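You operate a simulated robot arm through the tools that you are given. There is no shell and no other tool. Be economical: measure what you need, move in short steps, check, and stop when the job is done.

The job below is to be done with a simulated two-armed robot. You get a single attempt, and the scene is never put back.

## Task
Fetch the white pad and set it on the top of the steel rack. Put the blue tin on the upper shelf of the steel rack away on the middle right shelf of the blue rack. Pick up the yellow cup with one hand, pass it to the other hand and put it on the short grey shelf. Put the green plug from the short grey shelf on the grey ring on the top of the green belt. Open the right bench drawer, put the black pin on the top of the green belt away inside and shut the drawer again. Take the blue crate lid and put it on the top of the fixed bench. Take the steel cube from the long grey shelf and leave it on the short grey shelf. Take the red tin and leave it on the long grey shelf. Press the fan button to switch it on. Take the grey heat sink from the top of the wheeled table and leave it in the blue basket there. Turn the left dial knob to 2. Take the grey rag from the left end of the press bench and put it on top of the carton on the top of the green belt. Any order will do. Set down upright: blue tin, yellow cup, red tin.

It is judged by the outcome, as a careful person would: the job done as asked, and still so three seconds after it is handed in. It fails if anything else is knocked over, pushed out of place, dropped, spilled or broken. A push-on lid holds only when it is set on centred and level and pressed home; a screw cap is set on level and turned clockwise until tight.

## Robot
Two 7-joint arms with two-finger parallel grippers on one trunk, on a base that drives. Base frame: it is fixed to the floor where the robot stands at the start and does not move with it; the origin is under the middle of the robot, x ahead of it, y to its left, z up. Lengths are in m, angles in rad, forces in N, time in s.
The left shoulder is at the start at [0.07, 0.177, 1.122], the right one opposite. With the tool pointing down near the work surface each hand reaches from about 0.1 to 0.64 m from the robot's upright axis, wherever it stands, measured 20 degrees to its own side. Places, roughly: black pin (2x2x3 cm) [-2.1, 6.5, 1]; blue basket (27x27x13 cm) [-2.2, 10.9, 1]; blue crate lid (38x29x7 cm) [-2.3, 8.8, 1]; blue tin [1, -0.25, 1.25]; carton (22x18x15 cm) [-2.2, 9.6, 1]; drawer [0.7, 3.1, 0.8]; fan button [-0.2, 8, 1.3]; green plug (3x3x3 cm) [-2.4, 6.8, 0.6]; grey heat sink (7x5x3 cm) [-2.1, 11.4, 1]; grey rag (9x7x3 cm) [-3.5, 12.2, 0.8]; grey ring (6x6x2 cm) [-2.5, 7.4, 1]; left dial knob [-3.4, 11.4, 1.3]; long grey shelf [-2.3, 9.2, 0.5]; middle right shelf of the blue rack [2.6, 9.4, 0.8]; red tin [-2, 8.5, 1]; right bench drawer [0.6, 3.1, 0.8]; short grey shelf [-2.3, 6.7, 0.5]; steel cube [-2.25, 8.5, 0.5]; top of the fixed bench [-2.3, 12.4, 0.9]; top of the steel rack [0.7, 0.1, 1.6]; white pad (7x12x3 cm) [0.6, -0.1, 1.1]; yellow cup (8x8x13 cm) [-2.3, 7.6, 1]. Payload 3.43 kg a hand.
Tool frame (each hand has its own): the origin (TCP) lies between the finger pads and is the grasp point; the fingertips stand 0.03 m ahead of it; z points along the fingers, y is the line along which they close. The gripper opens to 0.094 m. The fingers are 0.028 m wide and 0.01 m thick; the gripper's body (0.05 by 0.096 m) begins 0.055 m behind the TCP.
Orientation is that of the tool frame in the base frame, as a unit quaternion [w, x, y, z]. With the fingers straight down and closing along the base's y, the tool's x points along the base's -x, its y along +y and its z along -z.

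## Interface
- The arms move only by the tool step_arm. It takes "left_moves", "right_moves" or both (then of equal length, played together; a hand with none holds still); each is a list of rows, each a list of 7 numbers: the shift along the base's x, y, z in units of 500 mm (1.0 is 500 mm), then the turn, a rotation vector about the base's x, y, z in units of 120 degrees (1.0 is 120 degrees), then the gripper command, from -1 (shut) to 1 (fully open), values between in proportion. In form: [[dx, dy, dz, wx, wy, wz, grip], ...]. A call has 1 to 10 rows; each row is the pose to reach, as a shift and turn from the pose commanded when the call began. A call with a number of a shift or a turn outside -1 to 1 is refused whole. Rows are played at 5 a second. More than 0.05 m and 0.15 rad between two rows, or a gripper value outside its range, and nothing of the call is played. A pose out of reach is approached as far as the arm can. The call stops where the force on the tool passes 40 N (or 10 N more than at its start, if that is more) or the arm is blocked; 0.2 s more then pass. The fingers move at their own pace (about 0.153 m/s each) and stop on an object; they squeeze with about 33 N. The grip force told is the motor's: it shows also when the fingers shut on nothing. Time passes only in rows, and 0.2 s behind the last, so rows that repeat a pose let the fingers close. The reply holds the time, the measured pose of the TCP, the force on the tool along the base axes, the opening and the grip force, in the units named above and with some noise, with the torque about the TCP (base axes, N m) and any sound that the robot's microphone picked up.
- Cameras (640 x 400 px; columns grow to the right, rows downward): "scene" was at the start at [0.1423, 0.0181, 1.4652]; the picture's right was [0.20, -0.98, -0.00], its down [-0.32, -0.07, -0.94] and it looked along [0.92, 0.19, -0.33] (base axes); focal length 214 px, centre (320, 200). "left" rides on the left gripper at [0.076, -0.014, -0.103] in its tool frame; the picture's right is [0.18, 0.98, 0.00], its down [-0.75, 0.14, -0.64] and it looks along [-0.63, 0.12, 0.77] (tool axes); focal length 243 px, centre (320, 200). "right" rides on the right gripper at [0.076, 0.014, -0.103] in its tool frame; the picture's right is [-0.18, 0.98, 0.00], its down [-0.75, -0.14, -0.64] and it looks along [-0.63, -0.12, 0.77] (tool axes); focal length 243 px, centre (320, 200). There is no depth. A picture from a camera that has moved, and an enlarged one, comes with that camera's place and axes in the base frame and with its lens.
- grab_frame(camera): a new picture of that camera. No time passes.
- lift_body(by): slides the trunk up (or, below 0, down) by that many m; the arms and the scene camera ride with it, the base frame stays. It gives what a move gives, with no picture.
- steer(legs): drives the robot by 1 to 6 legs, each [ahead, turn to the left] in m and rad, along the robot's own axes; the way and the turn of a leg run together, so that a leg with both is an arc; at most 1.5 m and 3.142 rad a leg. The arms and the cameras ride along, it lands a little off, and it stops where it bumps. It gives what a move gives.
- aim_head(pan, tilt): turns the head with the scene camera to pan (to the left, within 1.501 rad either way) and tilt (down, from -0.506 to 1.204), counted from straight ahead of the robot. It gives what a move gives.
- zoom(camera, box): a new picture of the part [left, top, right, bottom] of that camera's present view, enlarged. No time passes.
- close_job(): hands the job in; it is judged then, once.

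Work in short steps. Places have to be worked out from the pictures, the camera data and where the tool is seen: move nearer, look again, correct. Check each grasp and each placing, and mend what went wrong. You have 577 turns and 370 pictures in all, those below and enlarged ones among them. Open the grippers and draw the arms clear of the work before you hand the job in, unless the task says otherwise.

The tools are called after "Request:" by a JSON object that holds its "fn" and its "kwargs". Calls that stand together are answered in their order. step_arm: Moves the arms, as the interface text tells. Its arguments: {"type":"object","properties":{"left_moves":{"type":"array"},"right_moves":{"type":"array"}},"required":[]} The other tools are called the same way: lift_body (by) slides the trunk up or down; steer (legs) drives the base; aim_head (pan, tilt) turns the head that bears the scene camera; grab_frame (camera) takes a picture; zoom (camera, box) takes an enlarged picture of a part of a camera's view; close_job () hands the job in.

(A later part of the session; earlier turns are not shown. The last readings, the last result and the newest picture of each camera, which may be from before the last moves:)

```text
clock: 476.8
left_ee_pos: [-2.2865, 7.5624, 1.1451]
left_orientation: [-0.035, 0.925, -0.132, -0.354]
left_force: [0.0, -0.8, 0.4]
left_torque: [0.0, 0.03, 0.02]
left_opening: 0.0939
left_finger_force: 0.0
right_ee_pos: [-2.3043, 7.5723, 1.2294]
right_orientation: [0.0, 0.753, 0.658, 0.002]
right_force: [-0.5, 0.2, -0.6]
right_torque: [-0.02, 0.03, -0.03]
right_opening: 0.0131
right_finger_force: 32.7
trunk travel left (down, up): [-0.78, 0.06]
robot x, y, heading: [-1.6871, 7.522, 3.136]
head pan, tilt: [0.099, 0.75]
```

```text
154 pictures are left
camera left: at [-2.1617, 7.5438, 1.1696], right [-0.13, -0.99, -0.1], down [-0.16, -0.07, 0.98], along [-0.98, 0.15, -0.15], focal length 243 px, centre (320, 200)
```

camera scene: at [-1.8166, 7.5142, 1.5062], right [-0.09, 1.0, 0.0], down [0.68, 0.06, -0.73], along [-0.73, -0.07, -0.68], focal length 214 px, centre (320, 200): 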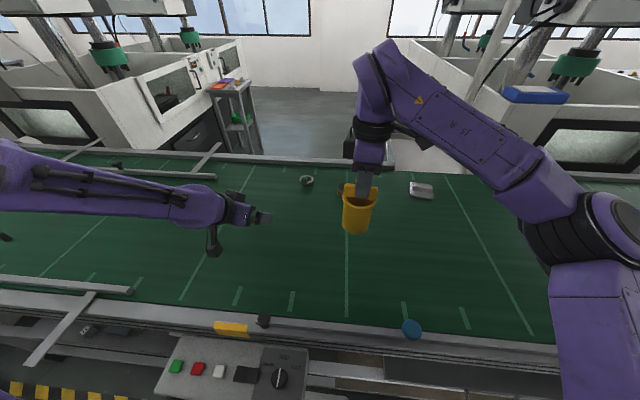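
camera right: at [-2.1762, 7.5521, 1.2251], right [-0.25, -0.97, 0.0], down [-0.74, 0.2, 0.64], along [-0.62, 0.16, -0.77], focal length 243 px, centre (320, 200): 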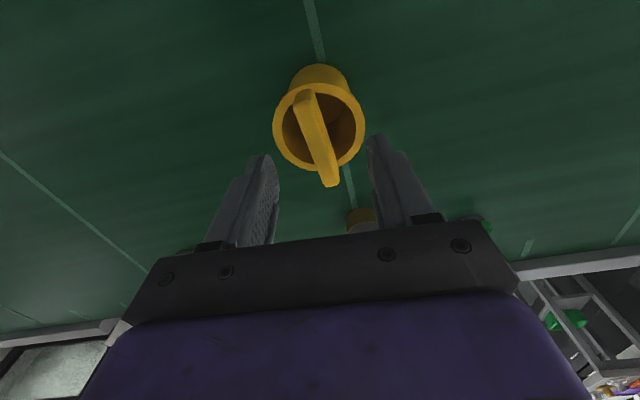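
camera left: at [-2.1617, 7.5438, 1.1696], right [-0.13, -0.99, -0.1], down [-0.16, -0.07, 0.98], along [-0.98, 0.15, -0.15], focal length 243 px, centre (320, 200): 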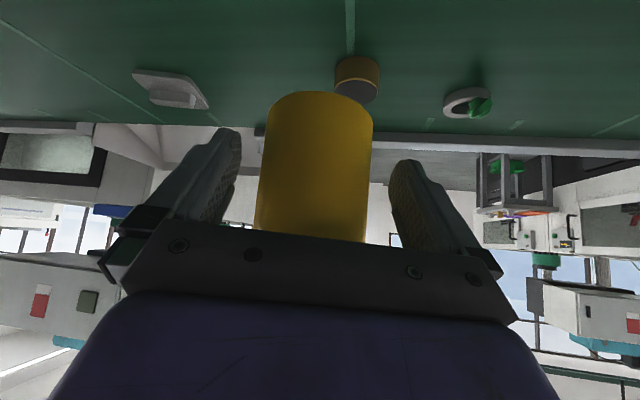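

Cup centred between the left fingers. Close the left hand.

Request:
{"fn": "step_arm", "kwargs": {"left_moves": [[0, 0, 0, 0, 0, 0, -1], [0, 0, 0, 0, 0, 0, -1], [0, 0, 0, 0, 0, 0, -1]]}}

```text
clock: 477.6
left_ee_pos: [-2.2854, 7.5623, 1.1445]
left_orientation: [-0.036, 0.925, -0.132, -0.355]
left_force: [1.6, 8.0, 1.9]
left_torque: [0.55, -0.12, -0.15]
left_opening: 0.0645
left_finger_force: 32.6
right_ee_pos: [-2.3056, 7.5714, 1.2277]
right_orientation: [0.0, 0.754, 0.657, 0.002]
right_force: [-2.1, -7.9, -2.8]
right_torque: [-1.18, 0.3, -0.02]
right_opening: 0.0132
right_finger_force: 33.2
trunk travel left (down, up): [-0.78, 0.06]
robot x, y, heading: [-1.6865, 7.5235, 3.136]
head pan, tilt: [0.099, 0.75]
```

Left hand holds the cup at 64.5 mm. Now the right hand opens and rises.

Request:
{"fn": "step_arm", "kwargs": {"right_moves": [[0, 0, 0, 0, 0, 0, 0.2], [0, 0, 0, 0, 0, 0, 0.2], [0, 0, 0.06, 0, 0, 0, 0.2], [0, 0, 0.15, 0, 0, 0, 0.2], [0.02, 0.06, 0.22, 0, 0, 0, 0.2], [0.06, 0.14, 0.24, 0, 0, 0, 0.2], [0.1, 0.22, 0.24, 0, 0, 0, 0.2]]}}

Request:
{"fn": "grab_frame", "kwargs": {"camera": "scene"}}

```text
clock: 478.3
left_ee_pos: [-2.2837, 7.5626, 1.1454]
left_orientation: [-0.038, 0.924, -0.135, -0.354]
left_force: [33.6, 4.8, 0.5]
left_torque: [-0.34, 2.5, 0.15]
left_opening: 0.0643
left_finger_force: 32.7
right_ee_pos: [-2.3055, 7.5759, 1.2298]
right_orientation: [-0.006, 0.754, 0.656, 0.003]
right_force: [-33.4, -4.9, -2.0]
right_torque: [0.0, 0.38, -0.69]
right_opening: 0.0379
right_finger_force: 0.1
right hand out of reach, approached as far as the arm can: row 3
trunk travel left (down, up): [-0.78, 0.06]
robot x, y, heading: [-1.685, 7.5246, 3.134]
head pan, tilt: [0.099, 0.75]
stopped in row 3 (left hand): the force on the tool passed its limit at 50 N (the readings are from after the stop); the commanded pose is now the measured one
```

```text
153 pictures are left
camera scene: at [-1.8164, 7.5139, 1.5062], right [-0.09, 1.0, 0.0], down [0.68, 0.06, -0.73], along [-0.73, -0.07, -0.68], focal length 214 px, centre (320, 200)
```

scene: 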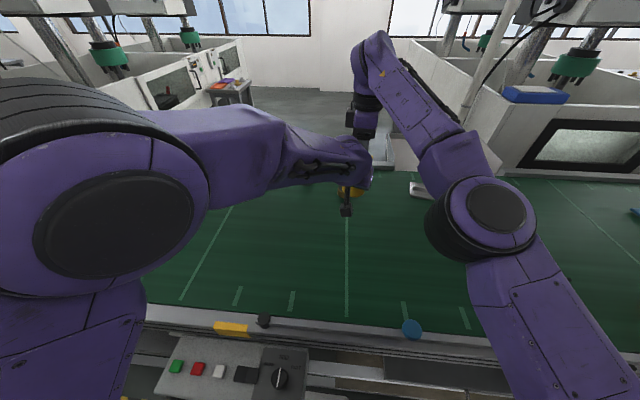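

The right +x finger pressed on the left hand while opening. I narrow it a bit and lift the right hand straight up.

Request:
{"fn": "step_arm", "kwargs": {"right_moves": [[0, 0, 0, 0, 0, 0, -0.45], [0, 0, 0, 0, 0, 0, -0.45], [0, 0, 0.03, 0, 0, 0, -0.45], [0, 0, 0.08, 0, 0, 0, -0.45], [0, 0, 0.15, 0, 0, 0, -0.45]]}}

```text
clock: 479.3
left_ee_pos: [-2.2857, 7.5645, 1.1495]
left_orientation: [-0.038, 0.924, -0.133, -0.358]
left_force: [7.9, -0.2, -4.2]
left_torque: [0.0, 0.63, 0.01]
left_opening: 0.064
left_finger_force: 33.5
right_ee_pos: [-2.2987, 7.5754, 1.2463]
right_orientation: [-0.009, 0.756, 0.655, 0.007]
right_force: [-8.0, 0.6, 3.3]
right_torque: [-0.01, 0.13, -0.12]
right_opening: 0.0212
right_finger_force: 0.1
right hand out of reach, approached as far as the arm can: row 3, 4
trunk travel left (down, up): [-0.78, 0.06]
robot x, y, heading: [-1.6819, 7.5229, 3.135]
head pan, tilt: [0.099, 0.75]
stopped in row 4 (left hand): the force on the tool passed its limit at 56 N (the readings are from after the stop); the commanded pose is now the measured one
```

I instead lower the left hand with the cup, which frees the handle from the right fingers.

Request:
{"fn": "step_arm", "kwargs": {"left_moves": [[0, 0, -0.03, 0, 0, 0, -1], [0, 0, -0.08, 0, 0, 0, -1], [0, 0, -0.14, 0, 0, 0, -1]]}}

Request:
{"fn": "zoom", "kwargs": {"camera": "scene", "box": [300, 100, 420, 220]}}

```text
clock: 479.8
left_ee_pos: [-2.2895, 7.5651, 1.1484]
left_orientation: [-0.057, 0.919, -0.125, -0.369]
left_force: [10.9, 4.1, -6.5]
left_torque: [-0.31, 0.84, 0.06]
left_opening: 0.0641
left_finger_force: 33.0
right_ee_pos: [-2.3, 7.5754, 1.2468]
right_orientation: [-0.011, 0.754, 0.657, 0.008]
right_force: [-10.7, -5.3, 5.9]
right_torque: [-0.21, 0.16, -0.25]
right_opening: 0.0203
right_finger_force: 0.0
trunk travel left (down, up): [-0.78, 0.06]
robot x, y, heading: [-1.6868, 7.5224, 3.134]
head pan, tilt: [0.099, 0.75]
stopped in row 2 (left hand): the force on the tool passed its limit at 44 N (the readings are from after the stop); the commanded pose is now the measured one
```

```text
3.33 times, centred on (360, 160) of scene
camera zoom: at [-1.8166, 7.5138, 1.5062], right [-0.09, 1.0, 0.0], down [0.68, 0.06, -0.73], along [-0.73, -0.07, -0.68], focal length 715 px, centre (187, 333)
```

zoom: 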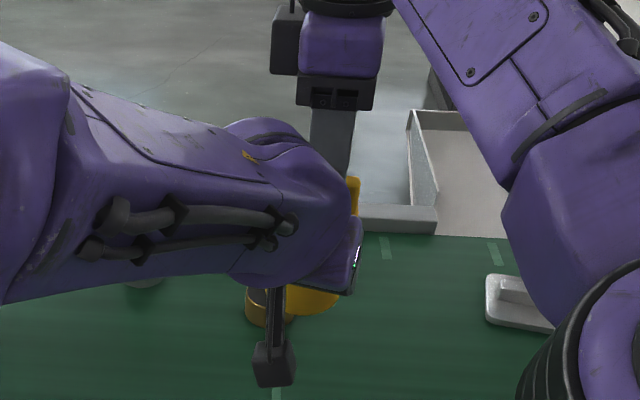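

The right +x finger is wedged between the bar and the left palm. I slide the right hand out sideways (+y) along the bar.

Request:
{"fn": "step_arm", "kwargs": {"right_moves": [[0, 0.03, 0, 0, 0, 0, -0.5], [0, 0.07, 0, 0, 0, 0, -0.5], [0, 0.12, 0, 0, 0, 0, -0.5], [0, 0.18, 0, 0, 0, 0, -0.5]]}}

```text
clock: 480.8
left_ee_pos: [-2.2897, 7.5645, 1.1486]
left_orientation: [-0.056, 0.919, -0.124, -0.37]
left_force: [0.4, 0.1, -0.1]
left_torque: [0.0, -0.02, 0.03]
left_opening: 0.0641
left_finger_force: 32.6
right_ee_pos: [-2.3127, 7.635, 1.2533]
right_orientation: [-0.01, 0.754, 0.656, 0.007]
right_force: [0.5, -1.3, -0.3]
right_torque: [-0.02, 0.02, -0.01]
right_opening: 0.0234
right_finger_force: 0.0
right hand out of reach, approached as far as the arm can: row 1, 2, 3, 4
trunk travel left (down, up): [-0.78, 0.06]
robot x, y, heading: [-1.685, 7.5218, 3.139]
head pan, tilt: [0.099, 0.75]
```

Free. I move the right hand further away and check the cup in the left hand.

Request:
{"fn": "step_arm", "kwargs": {"right_moves": [[0.04, 0.08, 0.02, 0, 0, 0, -0.5], [0.1, 0.16, 0.04, 0, 0, 0, -0.5], [0.16, 0.24, 0.06, 0, 0, 0, -0.5], [0.22, 0.3, 0.08, 0, 0, 0, -0.5]]}}

Request:
{"fn": "grab_frame", "kwargs": {"camera": "scene"}}

Request:
{"fn": "grab_frame", "kwargs": {"camera": "left"}}

```text
refused: row 2 steps farther than a row can; nothing moved
```

```text
151 pictures are left
camera scene: at [-1.8169, 7.5151, 1.5062], right [-0.09, 1.0, 0.0], down [0.68, 0.06, -0.73], along [-0.73, -0.07, -0.68], focal length 214 px, centre (320, 200)
```

scene: 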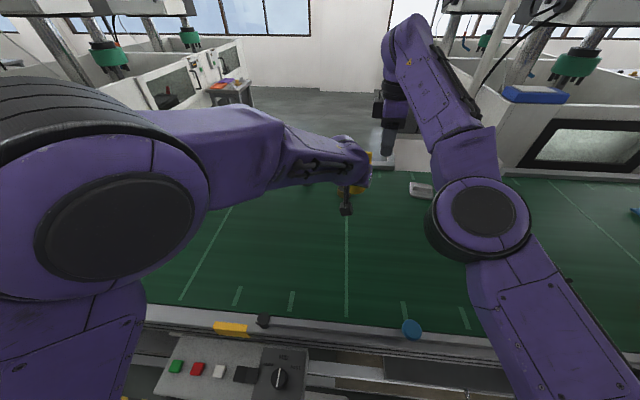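

```text
150 pictures are left
camera left: at [-2.1647, 7.5455, 1.1696], right [-0.14, -0.98, -0.14], down [-0.14, -0.12, 0.98], along [-0.98, 0.15, -0.12], focal length 243 px, centre (320, 200)
```

left: 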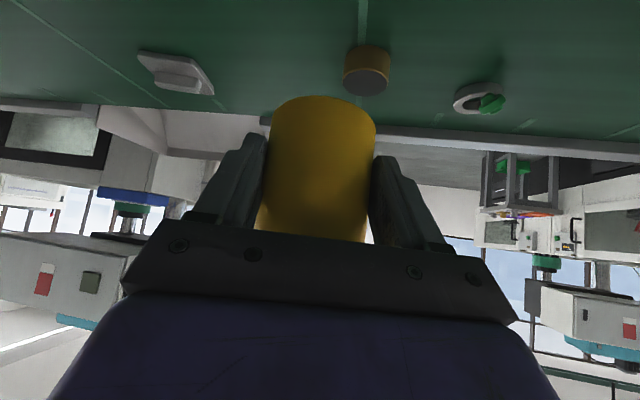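

The cup is held by the left hand. I restore the left hand's exact orientation, and move the right hand away in smaller rows.

Request:
{"fn": "step_arm", "kwargs": {"right_moves": [[0.03, 0.06, 0.02, 0, 0, 0, -0.5], [0.07, 0.13, 0.04, 0, 0, 0, -0.5], [0.11, 0.2, 0.06, 0, 0, 0, -0.5], [0.15, 0.27, 0.08, 0, 0, 0, -0.5]], "left_moves": [[0, 0, 0.01, -0.011, -0.006, 0, -1], [0, 0, 0.02, -0.0224, -0.0126, 0, -1], [0, 0, 0.03, -0.0224, -0.0126, 0, -1], [0, 0, 0.03, -0.0224, -0.0126, 0, -1]]}}

Request:
{"fn": "steer", "kwargs": {"legs": [[-0.75, 0]]}}

Request:
{"fn": "grab_frame", "kwargs": {"camera": "scene"}}

```text
clock: 481.8
left_ee_pos: [-2.2882, 7.5655, 1.1648]
left_orientation: [-0.036, 0.924, -0.134, -0.355]
left_force: [0.3, -0.3, -0.4]
left_torque: [-0.01, 0.0, 0.01]
left_opening: 0.064
left_finger_force: 33.2
right_ee_pos: [-2.303, 7.7721, 1.3087]
right_orientation: [-0.011, 0.753, 0.658, 0.007]
right_force: [-0.6, 0.4, -0.3]
right_torque: [-0.01, -0.02, -0.03]
right_opening: 0.0233
right_finger_force: 0.1
right hand out of reach, approached as far as the arm can: row 1, 2, 3, 4
trunk travel left (down, up): [-0.78, 0.06]
robot x, y, heading: [-1.6835, 7.5198, 3.133]
head pan, tilt: [0.099, 0.75]
```

```text
clock: 485.9
left_ee_pos: [-1.5202, 7.5641, 1.1631]
left_orientation: [-0.04, 0.923, -0.146, -0.353]
left_force: [-0.4, -0.3, -1.3]
left_torque: [-0.03, -0.01, 0.01]
left_opening: 0.0638
left_finger_force: 32.6
right_ee_pos: [-1.5267, 7.7711, 1.3077]
right_orientation: [-0.01, 0.764, 0.646, 0.008]
right_force: [-0.1, -0.3, 0.5]
right_torque: [0.01, 0.01, -0.01]
right_opening: 0.0235
right_finger_force: 0.0
trunk travel left (down, up): [-0.78, 0.06]
robot x, y, heading: [-0.9131, 7.5072, 3.106]
head pan, tilt: [0.099, 0.75]
```

```text
149 pictures are left
camera scene: at [-1.0481, 7.5016, 1.5061], right [-0.06, 1.0, 0.0], down [0.68, 0.04, -0.73], along [-0.73, -0.05, -0.68], focal length 214 px, centre (320, 200)
```

scene: 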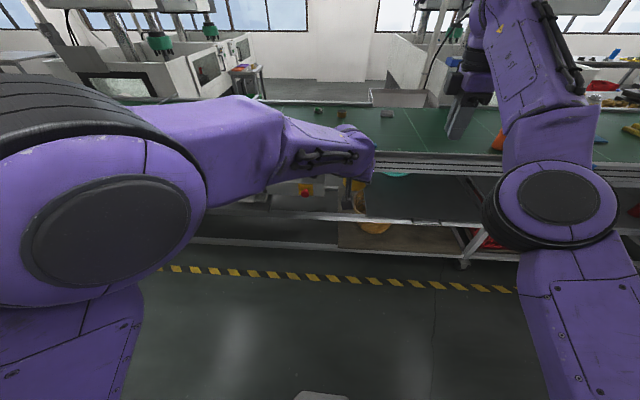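

Now to the short shelf: shift to y≈6.9 and lower the trunk.

Request:
{"fn": "steer", "kwargs": {"legs": [[0, 1.6], [0.61, 0], [0, -1.565]]}}

Request:
{"fn": "lift_body", "kwargs": {"by": -0.4}}

Request:
{"fn": "step_arm", "kwargs": {"left_moves": [[-0.01, -0.06, 0.03, 0, 0, 0, -1], [-0.02, -0.12, 0.06, 0, 0, 0, -1], [-0.03, -0.18, 0.09, 0, 0, 0, -1], [-0.04, -0.25, 0.12, 0, 0, 0, -1], [-0.04, -0.32, 0.15, 0, 0, 0, -1], [-0.04, -0.38, 0.18, 0, 0, 0, -1]], "right_moves": [[0.06, 0, 0.06, 0, 0, 0, -1], [0.1, 0, 0.13, 0, 0, 0, -1], [0.14, 0, 0.2, 0, 0, 0, -1], [0.18, 0, 0.27, 0, 0, 0, -1], [0.22, 0, 0.34, 0, 0, 0, -1], [0.26, 0, 0.4, 0, 0, 0, -1]]}}

Request:
{"fn": "lift_body", "kwargs": {"by": -0.22}}

Request:
{"fn": "aim_head", "kwargs": {"pan": 0.4, "tilt": 0.4}}

Request:
{"fn": "grab_frame", "kwargs": {"camera": "scene"}}

```text
clock: 497.2
left_ee_pos: [-1.5093, 6.9241, 1.1623]
left_orientation: [-0.033, 0.926, -0.125, -0.355]
left_force: [0.1, 0.1, -1.1]
left_torque: [-0.01, -0.04, -0.02]
left_opening: 0.064
left_finger_force: 33.2
right_ee_pos: [-1.526, 7.1296, 1.3069]
right_orientation: [-0.01, 0.748, 0.663, 0.007]
right_force: [-0.1, -0.1, 0.4]
right_torque: [0.03, 0.01, -0.02]
right_opening: 0.0232
right_finger_force: 0.1
trunk travel left (down, up): [-0.78, 0.06]
robot x, y, heading: [-0.9061, 6.8942, -3.132]
head pan, tilt: [0.099, 0.75]
```

```text
clock: 501.0
left_ee_pos: [-1.5087, 6.9244, 0.7645]
left_orientation: [-0.033, 0.926, -0.125, -0.355]
left_force: [0.1, 0.1, -1.5]
left_torque: [0.0, 0.01, 0.03]
left_opening: 0.0636
left_finger_force: 32.9
right_ee_pos: [-1.5257, 7.1302, 0.9081]
right_orientation: [-0.009, 0.748, 0.663, 0.007]
right_force: [-1.1, 0.6, 0.3]
right_torque: [-0.03, -0.03, 0.01]
right_opening: 0.0233
right_finger_force: 0.1
trunk travel left (down, up): [-0.38, 0.46]
robot x, y, heading: [-0.9063, 6.8926, -3.131]
head pan, tilt: [0.099, 0.75]
```

```text
clock: 502.4
left_ee_pos: [-1.5269, 6.731, 0.8531]
left_orientation: [-0.033, 0.926, -0.124, -0.354]
left_force: [-0.9, -0.1, -2.1]
left_torque: [0.0, 0.0, -0.04]
left_opening: 0.0637
left_finger_force: 32.9
right_ee_pos: [-1.3844, 7.1222, 1.0492]
right_orientation: [-0.01, 0.747, 0.664, 0.009]
right_force: [-0.5, 0.0, -0.5]
right_torque: [-0.03, -0.06, 0.01]
right_opening: 0.0
right_finger_force: 32.9
right hand out of reach, approached as far as the arm can: row 1, 4, 5, 6
trunk travel left (down, up): [-0.38, 0.46]
robot x, y, heading: [-0.9049, 6.8923, -3.136]
head pan, tilt: [0.099, 0.75]
```

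```text
clock: 504.7
left_ee_pos: [-1.5273, 6.7322, 0.6348]
left_orientation: [-0.032, 0.926, -0.125, -0.354]
left_force: [0.3, 0.0, -0.9]
left_torque: [0.05, 0.0, 0.01]
left_opening: 0.0636
left_finger_force: 33.3
right_ee_pos: [-1.3839, 7.1232, 0.8305]
right_orientation: [-0.011, 0.748, 0.664, 0.008]
right_force: [1.0, -0.3, 0.1]
right_torque: [0.0, 0.0, 0.01]
right_opening: 0.0001
right_finger_force: 32.7
trunk travel left (down, up): [-0.16, 0.68]
robot x, y, heading: [-0.9066, 6.8924, -3.13]
head pan, tilt: [0.099, 0.75]
```

```text
clock: 505.6
left_ee_pos: [-1.5264, 6.7326, 0.6347]
left_orientation: [-0.034, 0.926, -0.126, -0.354]
left_force: [0.5, -0.3, -0.6]
left_torque: [0.01, -0.04, 0.03]
left_opening: 0.0637
left_finger_force: 33.0
right_ee_pos: [-1.3828, 7.1239, 0.8309]
right_orientation: [-0.01, 0.748, 0.663, 0.008]
right_force: [0.5, -0.4, -0.3]
right_torque: [-0.03, 0.01, 0.04]
right_opening: 0.0
right_finger_force: 33.4
trunk travel left (down, up): [-0.16, 0.68]
robot x, y, heading: [-0.9023, 6.8897, -3.132]
head pan, tilt: [0.4, 0.4]
```

```text
148 pictures are left
camera scene: at [-1.0383, 6.8541, 0.9172], right [-0.4, 0.92, 0.0], down [0.36, 0.15, -0.92], along [-0.84, -0.37, -0.39], focal length 214 px, centre (320, 200)
```

scene: 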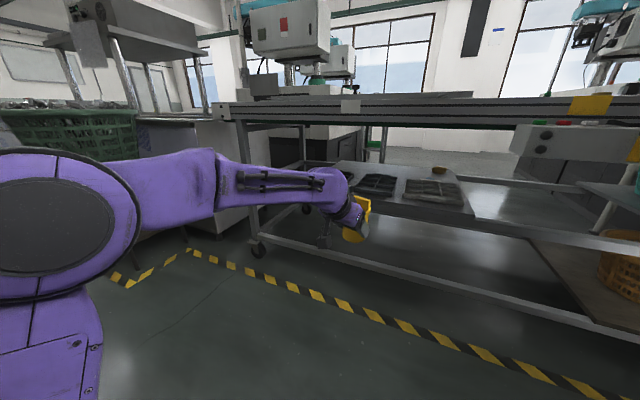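

I raise and pull back the right hand, and set the left hand to y≈6.757, z≈0.665.

Request:
{"fn": "step_arm", "kwargs": {"right_moves": [[0.03, 0.01, 0.08, 0, 0, 0, -1], [0.06, 0.02, 0.16, 0, 0, 0, -1], [0.1, 0.04, 0.24, 0, 0, 0, -1], [0.14, 0.06, 0.32, 0, 0, 0, -1], [0.18, 0.08, 0.4, 0, 0, 0, -1], [0.22, 0.1, 0.48, 0, 0, 0, -1]], "left_moves": [[0, 0.02, 0.02, 0, 0, 0, -1], [0, 0.04, 0.04, 0, 0, 0, -1], [0, 0.046, 0.06, 0, 0, 0, -1], [0, 0.046, 0.06, 0, 0, 0, -1], [0, 0.046, 0.06, 0, 0, 0, -1], [0, 0.046, 0.06, 0, 0, 0, -1]]}}

Request:
{"fn": "aim_head", "kwargs": {"pan": -0.5, "tilt": 0.4}}

Request:
{"fn": "grab_frame", "kwargs": {"camera": "scene"}}

```text
clock: 507.0
left_ee_pos: [-1.5261, 6.7571, 0.6642]
left_orientation: [-0.033, 0.926, -0.126, -0.355]
left_force: [-0.5, 0.7, -1.1]
left_torque: [-0.03, -0.01, 0.03]
left_opening: 0.0636
left_finger_force: 32.7
right_ee_pos: [-1.3364, 7.1878, 0.8525]
right_orientation: [-0.009, 0.748, 0.663, 0.006]
right_force: [0.4, 0.1, -0.2]
right_torque: [-0.06, 0.0, 0.0]
right_opening: 0.0
right_finger_force: 33.2
right hand out of reach, approached as far as the arm can: row 1, 2, 3, 4, 5, 6
trunk travel left (down, up): [-0.16, 0.68]
robot x, y, heading: [-0.9017, 6.8888, -3.137]
head pan, tilt: [0.4, 0.4]
```

```text
clock: 508.2
left_ee_pos: [-1.5266, 6.7554, 0.6645]
left_orientation: [-0.033, 0.926, -0.125, -0.355]
left_force: [0.3, -0.6, -1.4]
left_torque: [0.0, -0.05, 0.01]
left_opening: 0.0636
left_finger_force: 33.2
right_ee_pos: [-1.3363, 7.1852, 0.8528]
right_orientation: [-0.01, 0.749, 0.663, 0.008]
right_force: [0.7, -0.1, 0.2]
right_torque: [-0.02, 0.01, -0.01]
right_opening: 0.0002
right_finger_force: 32.8
trunk travel left (down, up): [-0.16, 0.68]
robot x, y, heading: [-0.9036, 6.8936, -3.134]
head pan, tilt: [-0.499, 0.4]
```

```text
147 pictures are left
camera scene: at [-1.0351, 6.9344, 0.9173], right [0.47, 0.88, 0.0], down [0.34, -0.18, -0.92], along [-0.81, 0.43, -0.39], focal length 214 px, centre (320, 200)
```

scene: 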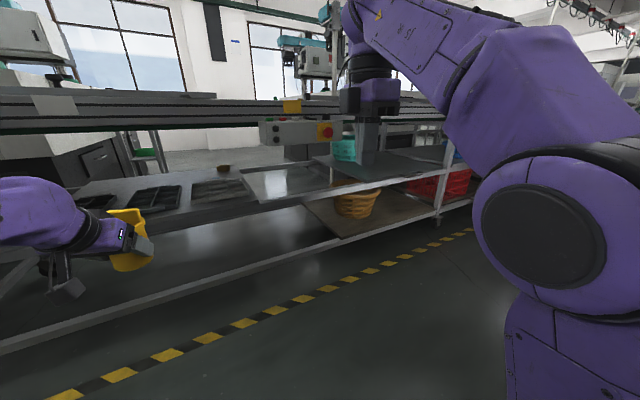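

The vertical right hand can't rise here. I turn its yaw back first, then tilt and raise it.

Request:
{"fn": "step_arm", "kwargs": {"right_moves": [[0, 0, 0, 0, 0, -0.07, -1], [0, 0, 0, 0, 0, -0.14, -1], [0, 0, 0, 0, 0, -0.21, -1], [0, 0, 0, 0, 0, -0.28, -1], [0, 0, 0, 0, 0, -0.35, -1], [0, 0, 0, 0, 0, -0.42, -1], [0, 0, 0, 0, 0, -0.49, -1], [0, 0, 0, 0, 0, -0.56, -1], [0, 0, 0, 0, 0, -0.63, -1], [0, 0, 0, 0, 0, -0.7, -1]]}}

Request:
{"fn": "step_arm", "kwargs": {"right_moves": [[0, 0, 0.05, 0, 0.07, 0, -1], [0, 0, 0.1, 0, 0.14, 0, -1], [0, 0, 0.16, 0, 0.21, 0, -1], [0, 0, 0.24, 0, 0.28, 0, -1], [0, 0, 0.32, 0, 0.35, 0, -1], [0, 0, 0.4, 0, 0.38, 0, -1], [0, 0, 0.46, 0, 0.38, 0, -1]]}}

Request:
{"fn": "grab_frame", "kwargs": {"camera": "scene"}}

```text
clock: 510.4
left_ee_pos: [-1.5258, 6.7547, 0.6632]
left_orientation: [-0.032, 0.926, -0.125, -0.356]
left_force: [-0.6, -0.5, 0.0]
left_torque: [-0.02, -0.01, 0.01]
left_opening: 0.0636
left_finger_force: 33.0
right_ee_pos: [-1.3365, 7.1855, 0.8452]
right_orientation: [-0.002, 1.0, -0.01, 0.011]
right_force: [-0.5, -0.6, 0.3]
right_torque: [-0.01, -0.01, -0.05]
right_opening: 0.0
right_finger_force: 32.8
right hand out of reach, approached as far as the arm can: row 6, 7, 8, 9, 10
trunk travel left (down, up): [-0.16, 0.68]
robot x, y, heading: [-0.9011, 6.8935, -3.132]
head pan, tilt: [-0.499, 0.4]
```

```text
clock: 512.0
left_ee_pos: [-1.5267, 6.7555, 0.6631]
left_orientation: [-0.033, 0.926, -0.125, -0.354]
left_force: [-0.7, -0.3, -1.3]
left_torque: [0.0, -0.05, 0.06]
left_opening: 0.0623
left_finger_force: 33.2
right_ee_pos: [-1.3325, 7.1757, 1.0286]
right_orientation: [0.001, 0.926, -0.009, -0.376]
right_force: [-0.6, -0.5, 0.7]
right_torque: [0.01, 0.02, -0.03]
right_opening: 0.0001
right_finger_force: 33.0
right hand out of reach, approached as far as the arm can: row 6, 7
trunk travel left (down, up): [-0.16, 0.68]
robot x, y, heading: [-0.9046, 6.8927, -3.132]
head pan, tilt: [-0.499, 0.4]
```

```text
146 pictures are left
camera scene: at [-1.0352, 6.9347, 0.9172], right [0.47, 0.88, 0.0], down [0.34, -0.18, -0.92], along [-0.81, 0.43, -0.39], focal length 214 px, centre (320, 200)
```

scene: 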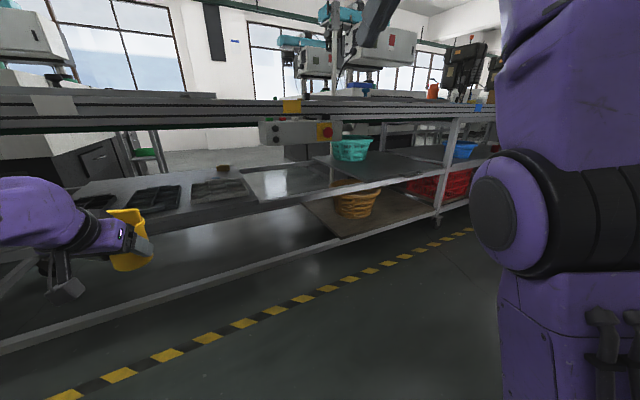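

The right elbow would come near the control box. I replicate the earlier safe right-arm pose (hand a bit further back).

Request:
{"fn": "step_arm", "kwargs": {"right_moves": [[0.04, -0.03, 0.01, 0, 0, 0, -1], [0.08, -0.06, 0.02, 0, 0, 0, -1], [0.12, -0.1, 0.03, 0, 0, 0, -1], [0.14, -0.12, 0.04, 0, 0, 0, -1]]}}

Request:
{"fn": "grab_frame", "kwargs": {"camera": "scene"}}

```text
clock: 513.0
left_ee_pos: [-1.5272, 6.7552, 0.6642]
left_orientation: [-0.033, 0.926, -0.125, -0.355]
left_force: [0.5, -0.7, -1.8]
left_torque: [-0.01, 0.0, -0.01]
left_opening: 0.0624
left_finger_force: 32.9
right_ee_pos: [-1.2638, 7.1162, 1.0512]
right_orientation: [0.0, 0.926, -0.009, -0.377]
right_force: [-0.6, -0.5, -0.2]
right_torque: [0.02, -0.04, -0.01]
right_opening: 0.0
right_finger_force: 32.9
trunk travel left (down, up): [-0.16, 0.68]
robot x, y, heading: [-0.9003, 6.8904, -3.133]
head pan, tilt: [-0.499, 0.4]
```

```text
145 pictures are left
camera scene: at [-1.0349, 6.9346, 0.9173], right [0.47, 0.88, 0.0], down [0.34, -0.18, -0.92], along [-0.81, 0.43, -0.39], focal length 214 px, centre (320, 200)
```

scene: 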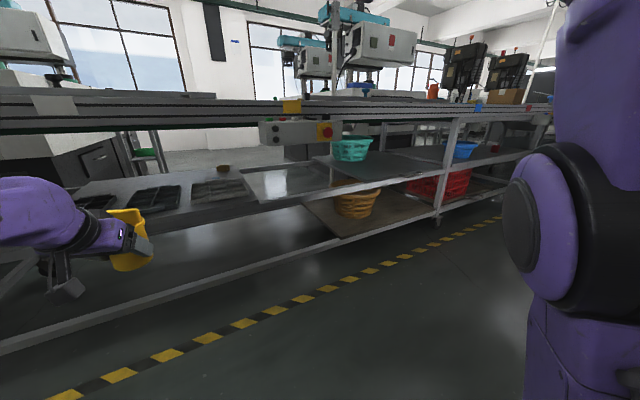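

I shift the base 0.14 m to the left (−y) so the right elbow clears the control box.

Request:
{"fn": "steer", "kwargs": {"legs": [[0, 0.4], [0.35, 0], [0, -0.4]]}}

Request:
{"fn": "aim_head", "kwargs": {"pan": 0.3, "tilt": 0.45}}

Request:
{"fn": "grab_frame", "kwargs": {"camera": "scene"}}

```text
clock: 517.7
left_ee_pos: [-1.8608, 6.6206, 0.6638]
left_orientation: [-0.034, 0.926, -0.13, -0.354]
left_force: [-1.0, 0.6, -0.5]
left_torque: [-0.01, -0.02, 0.02]
left_opening: 0.0622
left_finger_force: 33.0
right_ee_pos: [-1.5944, 6.9763, 1.0497]
right_orientation: [-0.001, 0.926, -0.014, -0.377]
right_force: [-1.3, -0.5, -0.7]
right_torque: [-0.02, -0.03, 0.0]
right_opening: 0.0001
right_finger_force: 32.7
trunk travel left (down, up): [-0.16, 0.68]
robot x, y, heading: [-1.2366, 6.7505, 3.141]
head pan, tilt: [-0.499, 0.4]
```

```text
clock: 518.8
left_ee_pos: [-1.8606, 6.62, 0.6639]
left_orientation: [-0.036, 0.925, -0.13, -0.355]
left_force: [0.2, 0.4, -0.8]
left_torque: [-0.02, -0.06, 0.04]
left_opening: 0.0623
left_finger_force: 33.3
right_ee_pos: [-1.5951, 6.9765, 1.0513]
right_orientation: [-0.002, 0.927, -0.014, -0.376]
right_force: [1.1, 0.0, 0.7]
right_torque: [-0.03, 0.01, 0.0]
right_opening: 0.0
right_finger_force: 33.1
trunk travel left (down, up): [-0.16, 0.68]
robot x, y, heading: [-1.2355, 6.7502, 3.137]
head pan, tilt: [0.3, 0.45]
```

```text
144 pictures are left
camera scene: at [-1.3741, 6.7218, 0.9126], right [-0.29, 0.96, 0.0], down [0.42, 0.13, -0.9], along [-0.86, -0.26, -0.44], focal length 214 px, centre (320, 200)
```

scene: 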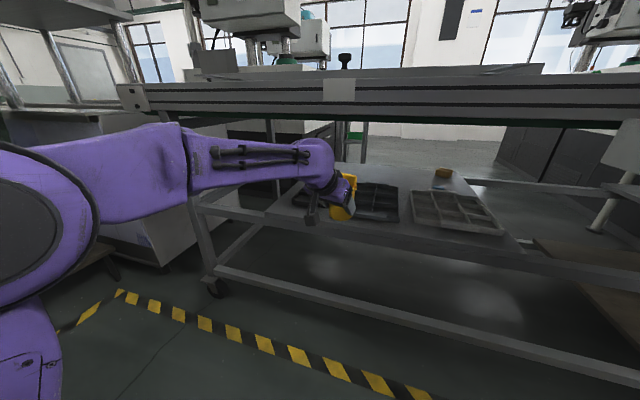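

I move the left hand to y≈6.757 and stretch it a bit to lower the elbow.

Request:
{"fn": "step_arm", "kwargs": {"left_moves": [[-0.02, 0.08, 0, 0, 0, 0, -1], [-0.06, 0.16, 0, 0, 0, 0, -1], [-0.12, 0.23, 0, 0, 0, 0, -1], [-0.18, 0.27, 0, 0, 0, 0, -1], [-0.18, 0.274, 0, 0, 0, 0, -1]]}}

Request:
{"fn": "grab_frame", "kwargs": {"camera": "scene"}}

```text
clock: 520.0
left_ee_pos: [-1.9493, 6.7573, 0.6609]
left_orientation: [-0.034, 0.925, -0.13, -0.354]
left_force: [0.8, 0.3, -0.2]
left_torque: [-0.01, -0.02, 0.0]
left_opening: 0.062
left_finger_force: 32.8
right_ee_pos: [-1.5938, 6.9774, 1.0516]
right_orientation: [-0.002, 0.926, -0.015, -0.377]
right_force: [-0.2, -0.4, -1.3]
right_torque: [0.03, -0.01, 0.01]
right_opening: 0.0002
right_finger_force: 32.9
trunk travel left (down, up): [-0.16, 0.68]
robot x, y, heading: [-1.2364, 6.7471, 3.137]
head pan, tilt: [0.3, 0.45]
```

```text
143 pictures are left
camera scene: at [-1.374, 6.7218, 0.9126], right [-0.29, 0.96, 0.0], down [0.42, 0.13, -0.9], along [-0.86, -0.27, -0.44], focal length 214 px, centre (320, 200)
```

scene: 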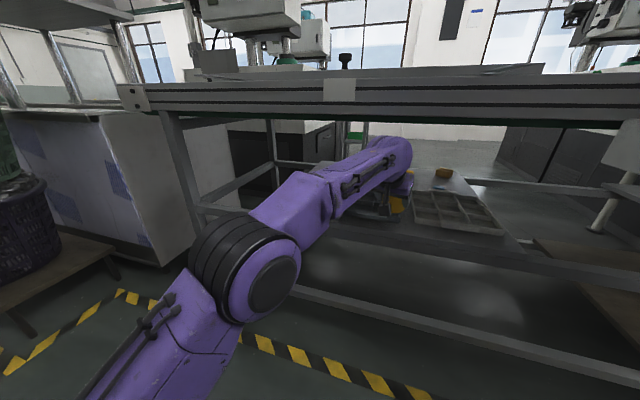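

To keep the elbow clear of the cube I shift another 0.1 m left and will put the cup down at about (−2.41, 6.61), which is free too.

Request:
{"fn": "steer", "kwargs": {"legs": [[-0.45, 0], [0, 0.3], [0.34, 0], [0, -0.3]]}}

Request:
{"fn": "aim_head", "kwargs": {"pan": 0.3, "tilt": 0.5}}

Request:
{"fn": "grab_frame", "kwargs": {"camera": "scene"}}

```text
clock: 526.5
left_ee_pos: [-1.8368, 6.6538, 0.6609]
left_orientation: [-0.034, 0.925, -0.13, -0.355]
left_force: [0.3, 1.0, -0.7]
left_torque: [-0.02, -0.02, 0.03]
left_opening: 0.0616
left_finger_force: 33.2
right_ee_pos: [-1.4805, 6.8763, 1.0497]
right_orientation: [-0.001, 0.926, -0.014, -0.377]
right_force: [0.0, 0.0, -0.3]
right_torque: [0.03, 0.02, -0.01]
right_opening: 0.0001
right_finger_force: 32.9
trunk travel left (down, up): [-0.16, 0.68]
robot x, y, heading: [-1.1228, 6.6453, 3.144]
head pan, tilt: [0.3, 0.45]
```

```text
clock: 527.1
left_ee_pos: [-1.8362, 6.6538, 0.6612]
left_orientation: [-0.034, 0.926, -0.129, -0.354]
left_force: [-0.6, 0.0, -1.1]
left_torque: [-0.03, -0.02, -0.03]
left_opening: 0.062
left_finger_force: 32.8
right_ee_pos: [-1.4799, 6.8753, 1.0498]
right_orientation: [-0.002, 0.926, -0.015, -0.377]
right_force: [0.1, 0.3, 0.4]
right_torque: [0.02, -0.01, -0.03]
right_opening: 0.0001
right_finger_force: 32.7
trunk travel left (down, up): [-0.16, 0.68]
robot x, y, heading: [-1.12, 6.6488, 3.143]
head pan, tilt: [0.3, 0.499]
```

```text
142 pictures are left
camera scene: at [-1.2587, 6.6199, 0.9082], right [-0.3, 0.96, 0.0], down [0.46, 0.14, -0.88], along [-0.84, -0.26, -0.48], focal length 214 px, centre (320, 200)
```

scene: 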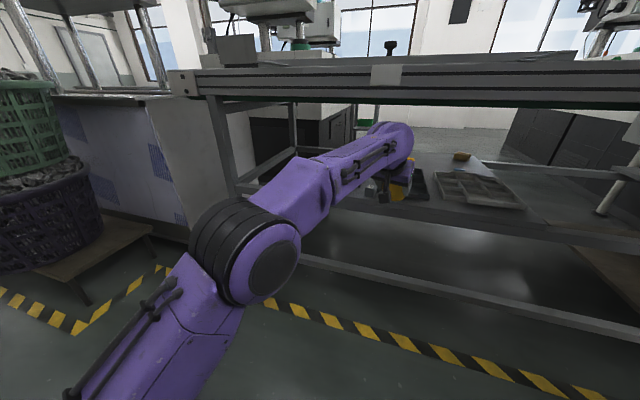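

Shift hand 5 cm left, then drive in 0.3 m and look.

Request:
{"fn": "step_arm", "kwargs": {"left_moves": [[0, -0.05, 0, 0, 0, 0, -1], [0, -0.1, 0, 0, 0, 0, -1], [0, -0.108, 0, 0, 0, 0, -1]]}}

Request:
{"fn": "steer", "kwargs": {"legs": [[0.3, 0]]}}

Request:
{"fn": "grab_frame", "kwargs": {"camera": "scene"}}

Request:
{"fn": "grab_frame", "kwargs": {"camera": "left"}}

```text
clock: 528.0
left_ee_pos: [-1.8354, 6.5983, 0.6608]
left_orientation: [-0.035, 0.925, -0.13, -0.355]
left_force: [0.1, 0.2, -0.4]
left_torque: [0.0, -0.01, -0.02]
left_opening: 0.0618
left_finger_force: 32.8
right_ee_pos: [-1.48, 6.8747, 1.0507]
right_orientation: [-0.002, 0.926, -0.014, -0.377]
right_force: [0.5, -0.4, 0.1]
right_torque: [0.0, 0.02, -0.03]
right_opening: 0.0
right_finger_force: 32.7
trunk travel left (down, up): [-0.16, 0.68]
robot x, y, heading: [-1.1188, 6.6475, 3.147]
head pan, tilt: [0.3, 0.499]
```

```text
clock: 530.0
left_ee_pos: [-2.1306, 6.5926, 0.6607]
left_orientation: [-0.034, 0.926, -0.126, -0.355]
left_force: [0.3, -0.4, -0.4]
left_torque: [0.0, -0.03, 0.02]
left_opening: 0.062
left_finger_force: 32.8
right_ee_pos: [-1.7788, 6.8726, 1.0495]
right_orientation: [0.0, 0.926, -0.01, -0.376]
right_force: [-0.9, 0.3, 0.2]
right_torque: [-0.03, 0.03, 0.04]
right_opening: 0.0002
right_finger_force: 33.1
trunk travel left (down, up): [-0.16, 0.68]
robot x, y, heading: [-1.4165, 6.6436, -3.131]
head pan, tilt: [0.3, 0.499]
```

```text
141 pictures are left
camera scene: at [-1.5555, 6.6178, 0.9081], right [-0.3, 0.95, 0.0], down [0.46, 0.14, -0.88], along [-0.84, -0.27, -0.48], focal length 214 px, centre (320, 200)
```

scene: 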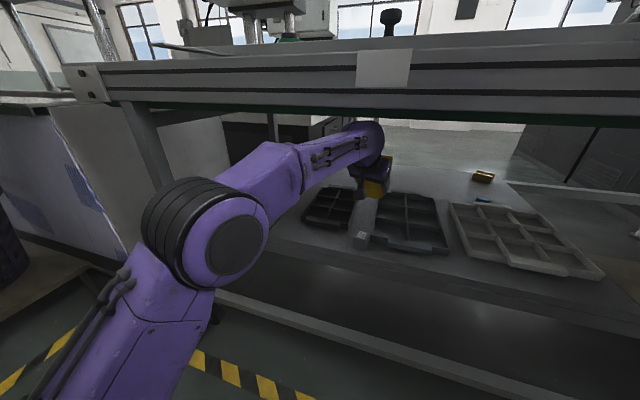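

```text
140 pictures are left
camera left: at [-2.0071, 6.5764, 0.6855], right [-0.12, -0.99, -0.1], down [-0.16, -0.07, 0.98], along [-0.98, 0.13, -0.15], focal length 243 px, centre (320, 200)
```

left: 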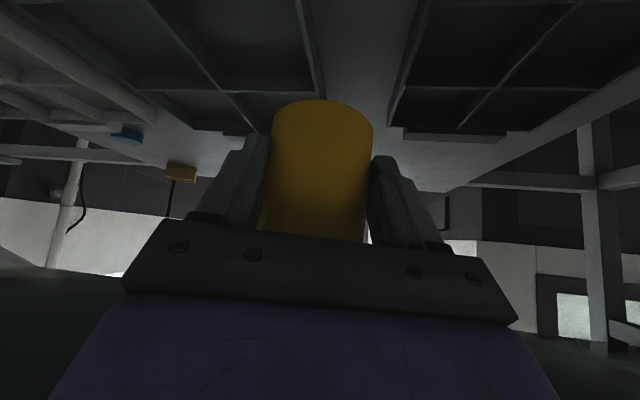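

Clear everywhere. I drive 0.19 m further and extend to the drop spot.

Request:
{"fn": "steer", "kwargs": {"legs": [[0.19, 0]]}}

Request:
{"fn": "step_arm", "kwargs": {"left_moves": [[-0.06, 0.005, -0.01, 0, 0, 0, -1], [-0.12, 0.01, -0.03, 0, 0, 0, -1], [-0.14, 0.01, -0.06, 0, 0, 0, -1], [-0.14, 0.01, -0.08, 0, 0, 0, -1]]}}

Request:
{"fn": "grab_frame", "kwargs": {"camera": "left"}}

```text
clock: 531.5
left_ee_pos: [-2.3219, 6.5884, 0.6602]
left_orientation: [-0.033, 0.926, -0.124, -0.356]
left_force: [-0.5, 0.0, -1.0]
left_torque: [-0.01, -0.03, -0.03]
left_opening: 0.062
left_finger_force: 33.0
right_ee_pos: [-1.9701, 6.8675, 1.0506]
right_orientation: [0.001, 0.927, -0.008, -0.376]
right_force: [0.6, -1.0, -0.8]
right_torque: [0.0, 0.01, -0.01]
right_opening: 0.0003
right_finger_force: 33.0
trunk travel left (down, up): [-0.16, 0.68]
robot x, y, heading: [-1.6106, 6.6427, -3.127]
head pan, tilt: [0.3, 0.499]
```

```text
clock: 532.5
left_ee_pos: [-2.3811, 6.5842, 0.6169]
left_orientation: [-0.034, 0.926, -0.125, -0.355]
left_force: [0.6, -0.5, -1.6]
left_torque: [-0.03, 0.0, -0.02]
left_opening: 0.0617
left_finger_force: 32.8
left hand out of reach, approached as far as the arm can: row 2, 3, 4
right_ee_pos: [-1.9724, 6.8687, 1.0497]
right_orientation: [0.0, 0.926, -0.009, -0.377]
right_force: [0.4, -0.6, -0.5]
right_torque: [-0.03, 0.02, 0.02]
right_opening: 0.0
right_finger_force: 32.9
trunk travel left (down, up): [-0.16, 0.68]
robot x, y, heading: [-1.6074, 6.6425, -3.127]
head pan, tilt: [0.3, 0.499]
```

```text
139 pictures are left
camera left: at [-2.2553, 6.568, 0.6415], right [-0.12, -0.99, -0.1], down [-0.16, -0.08, 0.98], along [-0.98, 0.13, -0.15], focal length 243 px, centre (320, 200)
```

left: 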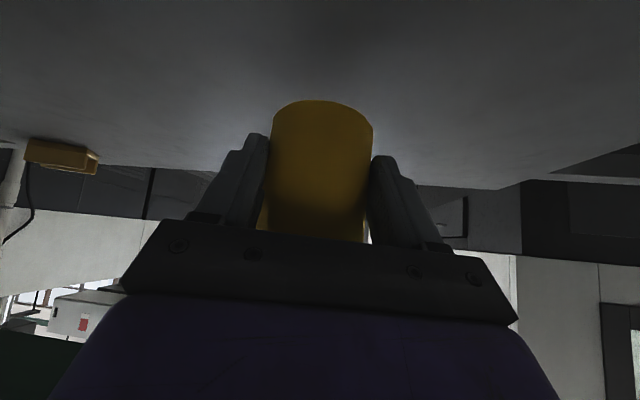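

Over free shelf. I lower gently to contact.

Request:
{"fn": "step_arm", "kwargs": {"left_moves": [[0, 0, -0.02, 0, 0, 0, -1], [0, 0, -0.04, 0, 0, 0, -1], [0, 0, -0.048, 0, 0, 0, -1]]}}

```text
clock: 533.3
left_ee_pos: [-2.3793, 6.5854, 0.594]
left_orientation: [-0.032, 0.926, -0.125, -0.355]
left_force: [0.8, -0.2, -1.6]
left_torque: [0.01, -0.01, -0.01]
left_opening: 0.0619
left_finger_force: 32.8
right_ee_pos: [-1.9701, 6.8677, 1.0503]
right_orientation: [0.0, 0.926, -0.01, -0.376]
right_force: [-0.5, -0.3, -0.7]
right_torque: [-0.01, 0.01, 0.01]
right_opening: 0.0
right_finger_force: 33.5
trunk travel left (down, up): [-0.16, 0.68]
robot x, y, heading: [-1.6122, 6.6458, -3.131]
head pan, tilt: [0.3, 0.499]
```

Request:
{"fn": "step_arm", "kwargs": {"left_moves": [[0, 0, -0.008, 0, 0, 0, -1], [0, 0, -0.016, 0, 0, 0, -1]]}}

Request:
{"fn": "step_arm", "kwargs": {"left_moves": [[0, 0, -0.006, 0, 0, 0, -1], [0, 0, -0.01, 0, 0, 0, -1]]}}

```text
clock: 533.9
left_ee_pos: [-2.3786, 6.5847, 0.5874]
left_orientation: [-0.033, 0.925, -0.125, -0.356]
left_force: [-1.9, -1.3, 6.7]
left_torque: [0.17, 0.16, 0.07]
left_opening: 0.0621
left_finger_force: 33.3
right_ee_pos: [-1.9693, 6.869, 1.052]
right_orientation: [0.001, 0.926, -0.008, -0.378]
right_force: [0.5, 0.1, 0.3]
right_torque: [0.01, 0.01, 0.01]
right_opening: 0.0001
right_finger_force: 32.6
trunk travel left (down, up): [-0.16, 0.68]
robot x, y, heading: [-1.6098, 6.6415, -3.132]
head pan, tilt: [0.3, 0.499]
```

```text
clock: 534.5
left_ee_pos: [-2.3755, 6.5851, 0.5855]
left_orientation: [-0.033, 0.924, -0.124, -0.359]
left_force: [-5.8, -4.8, 25.4]
left_torque: [0.49, 0.52, 0.28]
left_opening: 0.0625
left_finger_force: 33.1
right_ee_pos: [-1.9671, 6.8678, 1.0522]
right_orientation: [0.001, 0.925, -0.009, -0.379]
right_force: [0.6, -1.4, 0.0]
right_torque: [0.04, -0.02, 0.03]
right_opening: 0.0002
right_finger_force: 33.0
trunk travel left (down, up): [-0.16, 0.68]
robot x, y, heading: [-1.6089, 6.6467, -3.129]
head pan, tilt: [0.3, 0.499]
```

Set down. I ease, open and retreat along the tool axis.

Request:
{"fn": "step_arm", "kwargs": {"left_moves": [[0, 0, 0.008, 0, 0, 0, -1], [0, 0, 0.008, 0, 0, 0, 0.6], [0, 0, 0.008, 0, 0, 0, 1], [0, 0, 0.008, 0, 0, 0, 1], [0.05, -0.01, 0.05, 0, 0, 0, 1], [0.12, -0.02, 0.1, 0, 0, 0, 1], [0.2, -0.03, 0.13, 0, 0, 0, 1]]}}

Request:
{"fn": "grab_frame", "kwargs": {"camera": "left"}}

```text
clock: 536.1
left_ee_pos: [-2.2778, 6.5718, 0.6451]
left_orientation: [-0.033, 0.926, -0.124, -0.355]
left_force: [-0.2, -0.2, 0.3]
left_torque: [-0.02, -0.01, -0.04]
left_opening: 0.0941
left_finger_force: 0.0
right_ee_pos: [-1.9684, 6.8692, 1.0506]
right_orientation: [0.001, 0.926, -0.008, -0.377]
right_force: [-0.2, 0.2, 0.5]
right_torque: [-0.02, 0.03, 0.01]
right_opening: 0.0
right_finger_force: 32.8
trunk travel left (down, up): [-0.16, 0.68]
robot x, y, heading: [-1.6117, 6.6442, -3.128]
head pan, tilt: [0.3, 0.499]
```

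```text
138 pictures are left
camera left: at [-2.1528, 6.5565, 0.6686], right [-0.12, -0.99, -0.1], down [-0.16, -0.08, 0.98], along [-0.98, 0.13, -0.15], focal length 243 px, centre (320, 200)
```

left: 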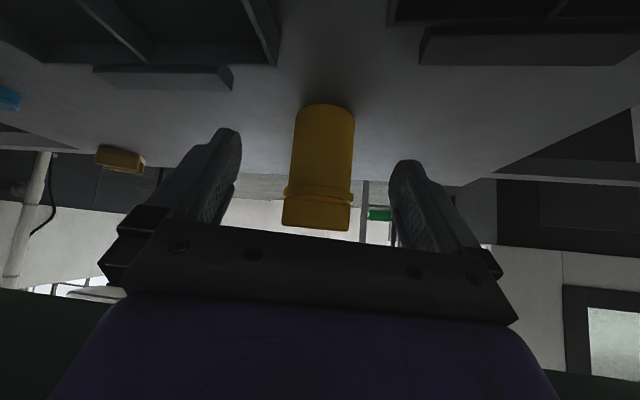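

The yellow cup stands upright on the short shelf. I back out, raise the trunk and look for the black pin on the belt.

Request:
{"fn": "steer", "kwargs": {"legs": [[-0.7, 0]]}}

Request:
{"fn": "lift_body", "kwargs": {"by": 0.4}}

Request:
{"fn": "lift_body", "kwargs": {"by": 0.2}}

Request:
{"fn": "aim_head", "kwargs": {"pan": 0.1, "tilt": 0.6}}

Request:
{"fn": "steer", "kwargs": {"legs": [[0.5, 0]]}}

Request:
{"fn": "grab_frame", "kwargs": {"camera": "scene"}}

```text
clock: 539.9
left_ee_pos: [-1.5857, 6.5755, 0.6445]
left_orientation: [-0.031, 0.927, -0.12, -0.354]
left_force: [0.4, 0.2, -0.2]
left_torque: [0.03, 0.01, 0.01]
left_opening: 0.0941
left_finger_force: 0.2
right_ee_pos: [-1.2816, 6.8761, 1.0489]
right_orientation: [0.002, 0.926, -0.003, -0.377]
right_force: [0.1, 0.5, -0.1]
right_torque: [0.04, 0.01, -0.01]
right_opening: 0.0
right_finger_force: 33.3
trunk travel left (down, up): [-0.16, 0.68]
robot x, y, heading: [-0.918, 6.6538, -3.121]
head pan, tilt: [0.3, 0.499]
```

```text
clock: 543.8
left_ee_pos: [-1.5857, 6.5773, 1.0434]
left_orientation: [-0.031, 0.927, -0.119, -0.355]
left_force: [1.0, -0.4, 0.3]
left_torque: [-0.02, -0.01, 0.03]
left_opening: 0.094
left_finger_force: 0.0
right_ee_pos: [-1.283, 6.8765, 1.4504]
right_orientation: [0.003, 0.927, -0.003, -0.375]
right_force: [0.4, 0.0, -0.8]
right_torque: [-0.04, -0.01, 0.01]
right_opening: 0.0
right_finger_force: 33.0
trunk travel left (down, up): [-0.56, 0.28]
robot x, y, heading: [-0.9156, 6.6553, -3.117]
head pan, tilt: [0.3, 0.499]
```

```text
clock: 545.9
left_ee_pos: [-1.5858, 6.5763, 1.2434]
left_orientation: [-0.03, 0.927, -0.118, -0.355]
left_force: [0.3, -1.2, 0.2]
left_torque: [0.0, 0.02, -0.02]
left_opening: 0.094
left_finger_force: 0.0
right_ee_pos: [-1.2815, 6.8755, 1.6499]
right_orientation: [0.003, 0.926, -0.003, -0.377]
right_force: [0.2, 0.3, 0.8]
right_torque: [-0.02, 0.03, 0.0]
right_opening: 0.0
right_finger_force: 32.6
trunk travel left (down, up): [-0.76, 0.08]
robot x, y, heading: [-0.9173, 6.6583, -3.119]
head pan, tilt: [0.3, 0.499]
```

```text
clock: 546.7
left_ee_pos: [-1.5855, 6.5758, 1.2432]
left_orientation: [-0.03, 0.927, -0.118, -0.355]
left_force: [0.5, -0.4, -0.4]
left_torque: [0.01, 0.0, 0.04]
left_opening: 0.094
left_finger_force: 0.1
right_ee_pos: [-1.2814, 6.8761, 1.6512]
right_orientation: [0.004, 0.927, -0.002, -0.376]
right_force: [-0.1, -0.3, -0.5]
right_torque: [0.01, 0.03, 0.0]
right_opening: 0.0
right_finger_force: 32.6
trunk travel left (down, up): [-0.76, 0.08]
robot x, y, heading: [-0.9176, 6.6551, -3.12]
head pan, tilt: [0.099, 0.6]
```

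```text
clock: 549.6
left_ee_pos: [-2.095, 6.5642, 1.244]
left_orientation: [-0.03, 0.927, -0.119, -0.355]
left_force: [0.6, -0.2, 0.1]
left_torque: [0.02, 0.02, -0.01]
left_opening: 0.0939
left_finger_force: 0.1
right_ee_pos: [-1.7897, 6.8632, 1.6504]
right_orientation: [0.002, 0.926, -0.003, -0.377]
right_force: [-0.2, -0.2, 0.5]
right_torque: [0.03, 0.0, 0.02]
right_opening: 0.0
right_finger_force: 32.6
trunk travel left (down, up): [-0.76, 0.08]
robot x, y, heading: [-1.4257, 6.6424, -3.116]
head pan, tilt: [0.099, 0.6]
```

```text
137 pictures are left
camera scene: at [-1.5636, 6.6318, 1.4992], right [-0.12, 0.99, 0.0], down [0.56, 0.07, -0.83], along [-0.82, -0.1, -0.56], focal length 214 px, centre (320, 200)
```

scene: 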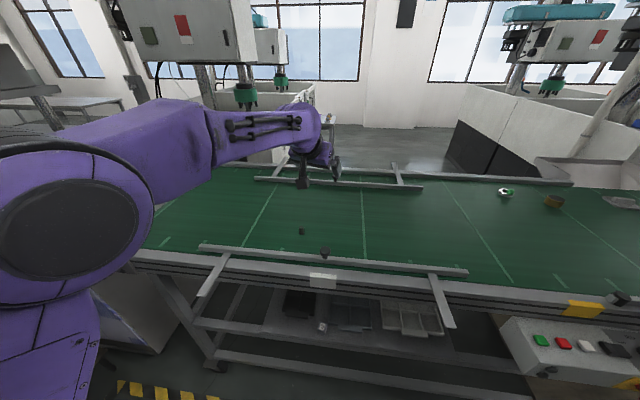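

Request:
{"fn": "zoom", "kwargs": {"camera": "scene", "box": [280, 210, 350, 265]}}

Request:
{"fn": "grab_frame", "kwargs": {"camera": "left"}}

```text
7.27 times, centred on (315, 238) of scene
camera zoom: at [-1.5636, 6.6318, 1.4992], right [-0.12, 0.99, 0.0], down [0.56, 0.07, -0.83], along [-0.82, -0.1, -0.56], focal length 1560 px, centre (356, -73)
```

zoom: 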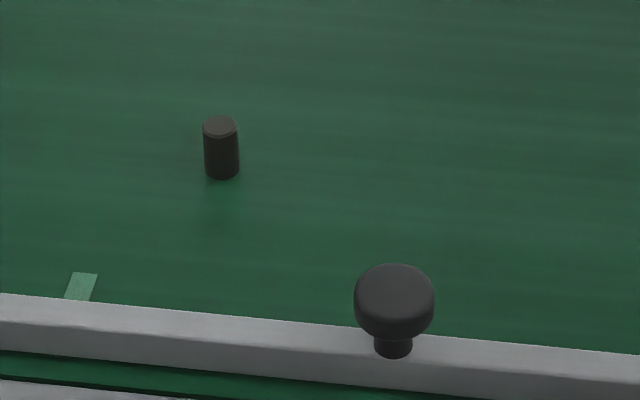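

```text
135 pictures are left
camera left: at [-1.969, 6.5496, 1.269], right [-0.1, -0.99, -0.09], down [-0.16, -0.08, 0.98], along [-0.98, 0.12, -0.15], focal length 243 px, centre (320, 200)
```

left: 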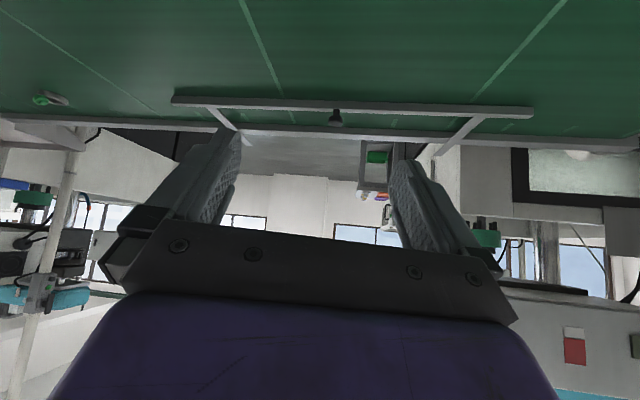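

Pin at ≈(−2.136, 6.494), top 0.985. I move the left hand above it.

Request:
{"fn": "step_arm", "kwargs": {"left_moves": [[-0.01, -0.04, -0.08, 0, 0, 0, 0.1], [-0.03, -0.08, -0.16, 0, 0, 0, 0.1], [-0.05, -0.12, -0.24, 0, 0, 0, 0.1], [-0.05, -0.146, -0.32, 0, 0, 0, 0.1], [-0.05, -0.146, -0.39, 0, 0, 0, 0.1], [-0.05, -0.146, -0.42, 0, 0, 0, 0.1]]}}

Request:
{"fn": "grab_frame", "kwargs": {"camera": "left"}}

```text
clock: 551.0
left_ee_pos: [-2.1238, 6.4899, 1.0326]
left_orientation: [-0.029, 0.927, -0.118, -0.355]
left_force: [-0.9, 0.2, -1.0]
left_torque: [0.0, 0.02, 0.0]
left_opening: 0.0517
left_finger_force: 0.1
right_ee_pos: [-1.7906, 6.8633, 1.6509]
right_orientation: [0.003, 0.926, -0.004, -0.377]
right_force: [-0.9, -0.2, -0.4]
right_torque: [0.01, 0.0, -0.02]
right_opening: 0.0
right_finger_force: 32.5
trunk travel left (down, up): [-0.76, 0.08]
robot x, y, heading: [-1.4272, 6.6465, -3.116]
head pan, tilt: [0.099, 0.6]
```

```text
134 pictures are left
camera left: at [-1.9974, 6.4756, 1.0577], right [-0.1, -0.99, -0.09], down [-0.16, -0.08, 0.98], along [-0.98, 0.12, -0.15], focal length 243 px, centre (320, 200)
```

left: 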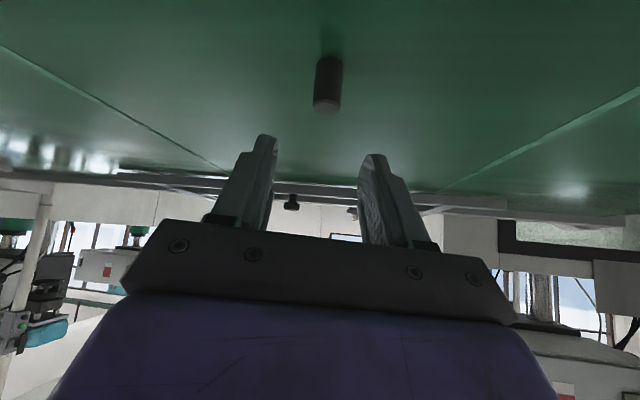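

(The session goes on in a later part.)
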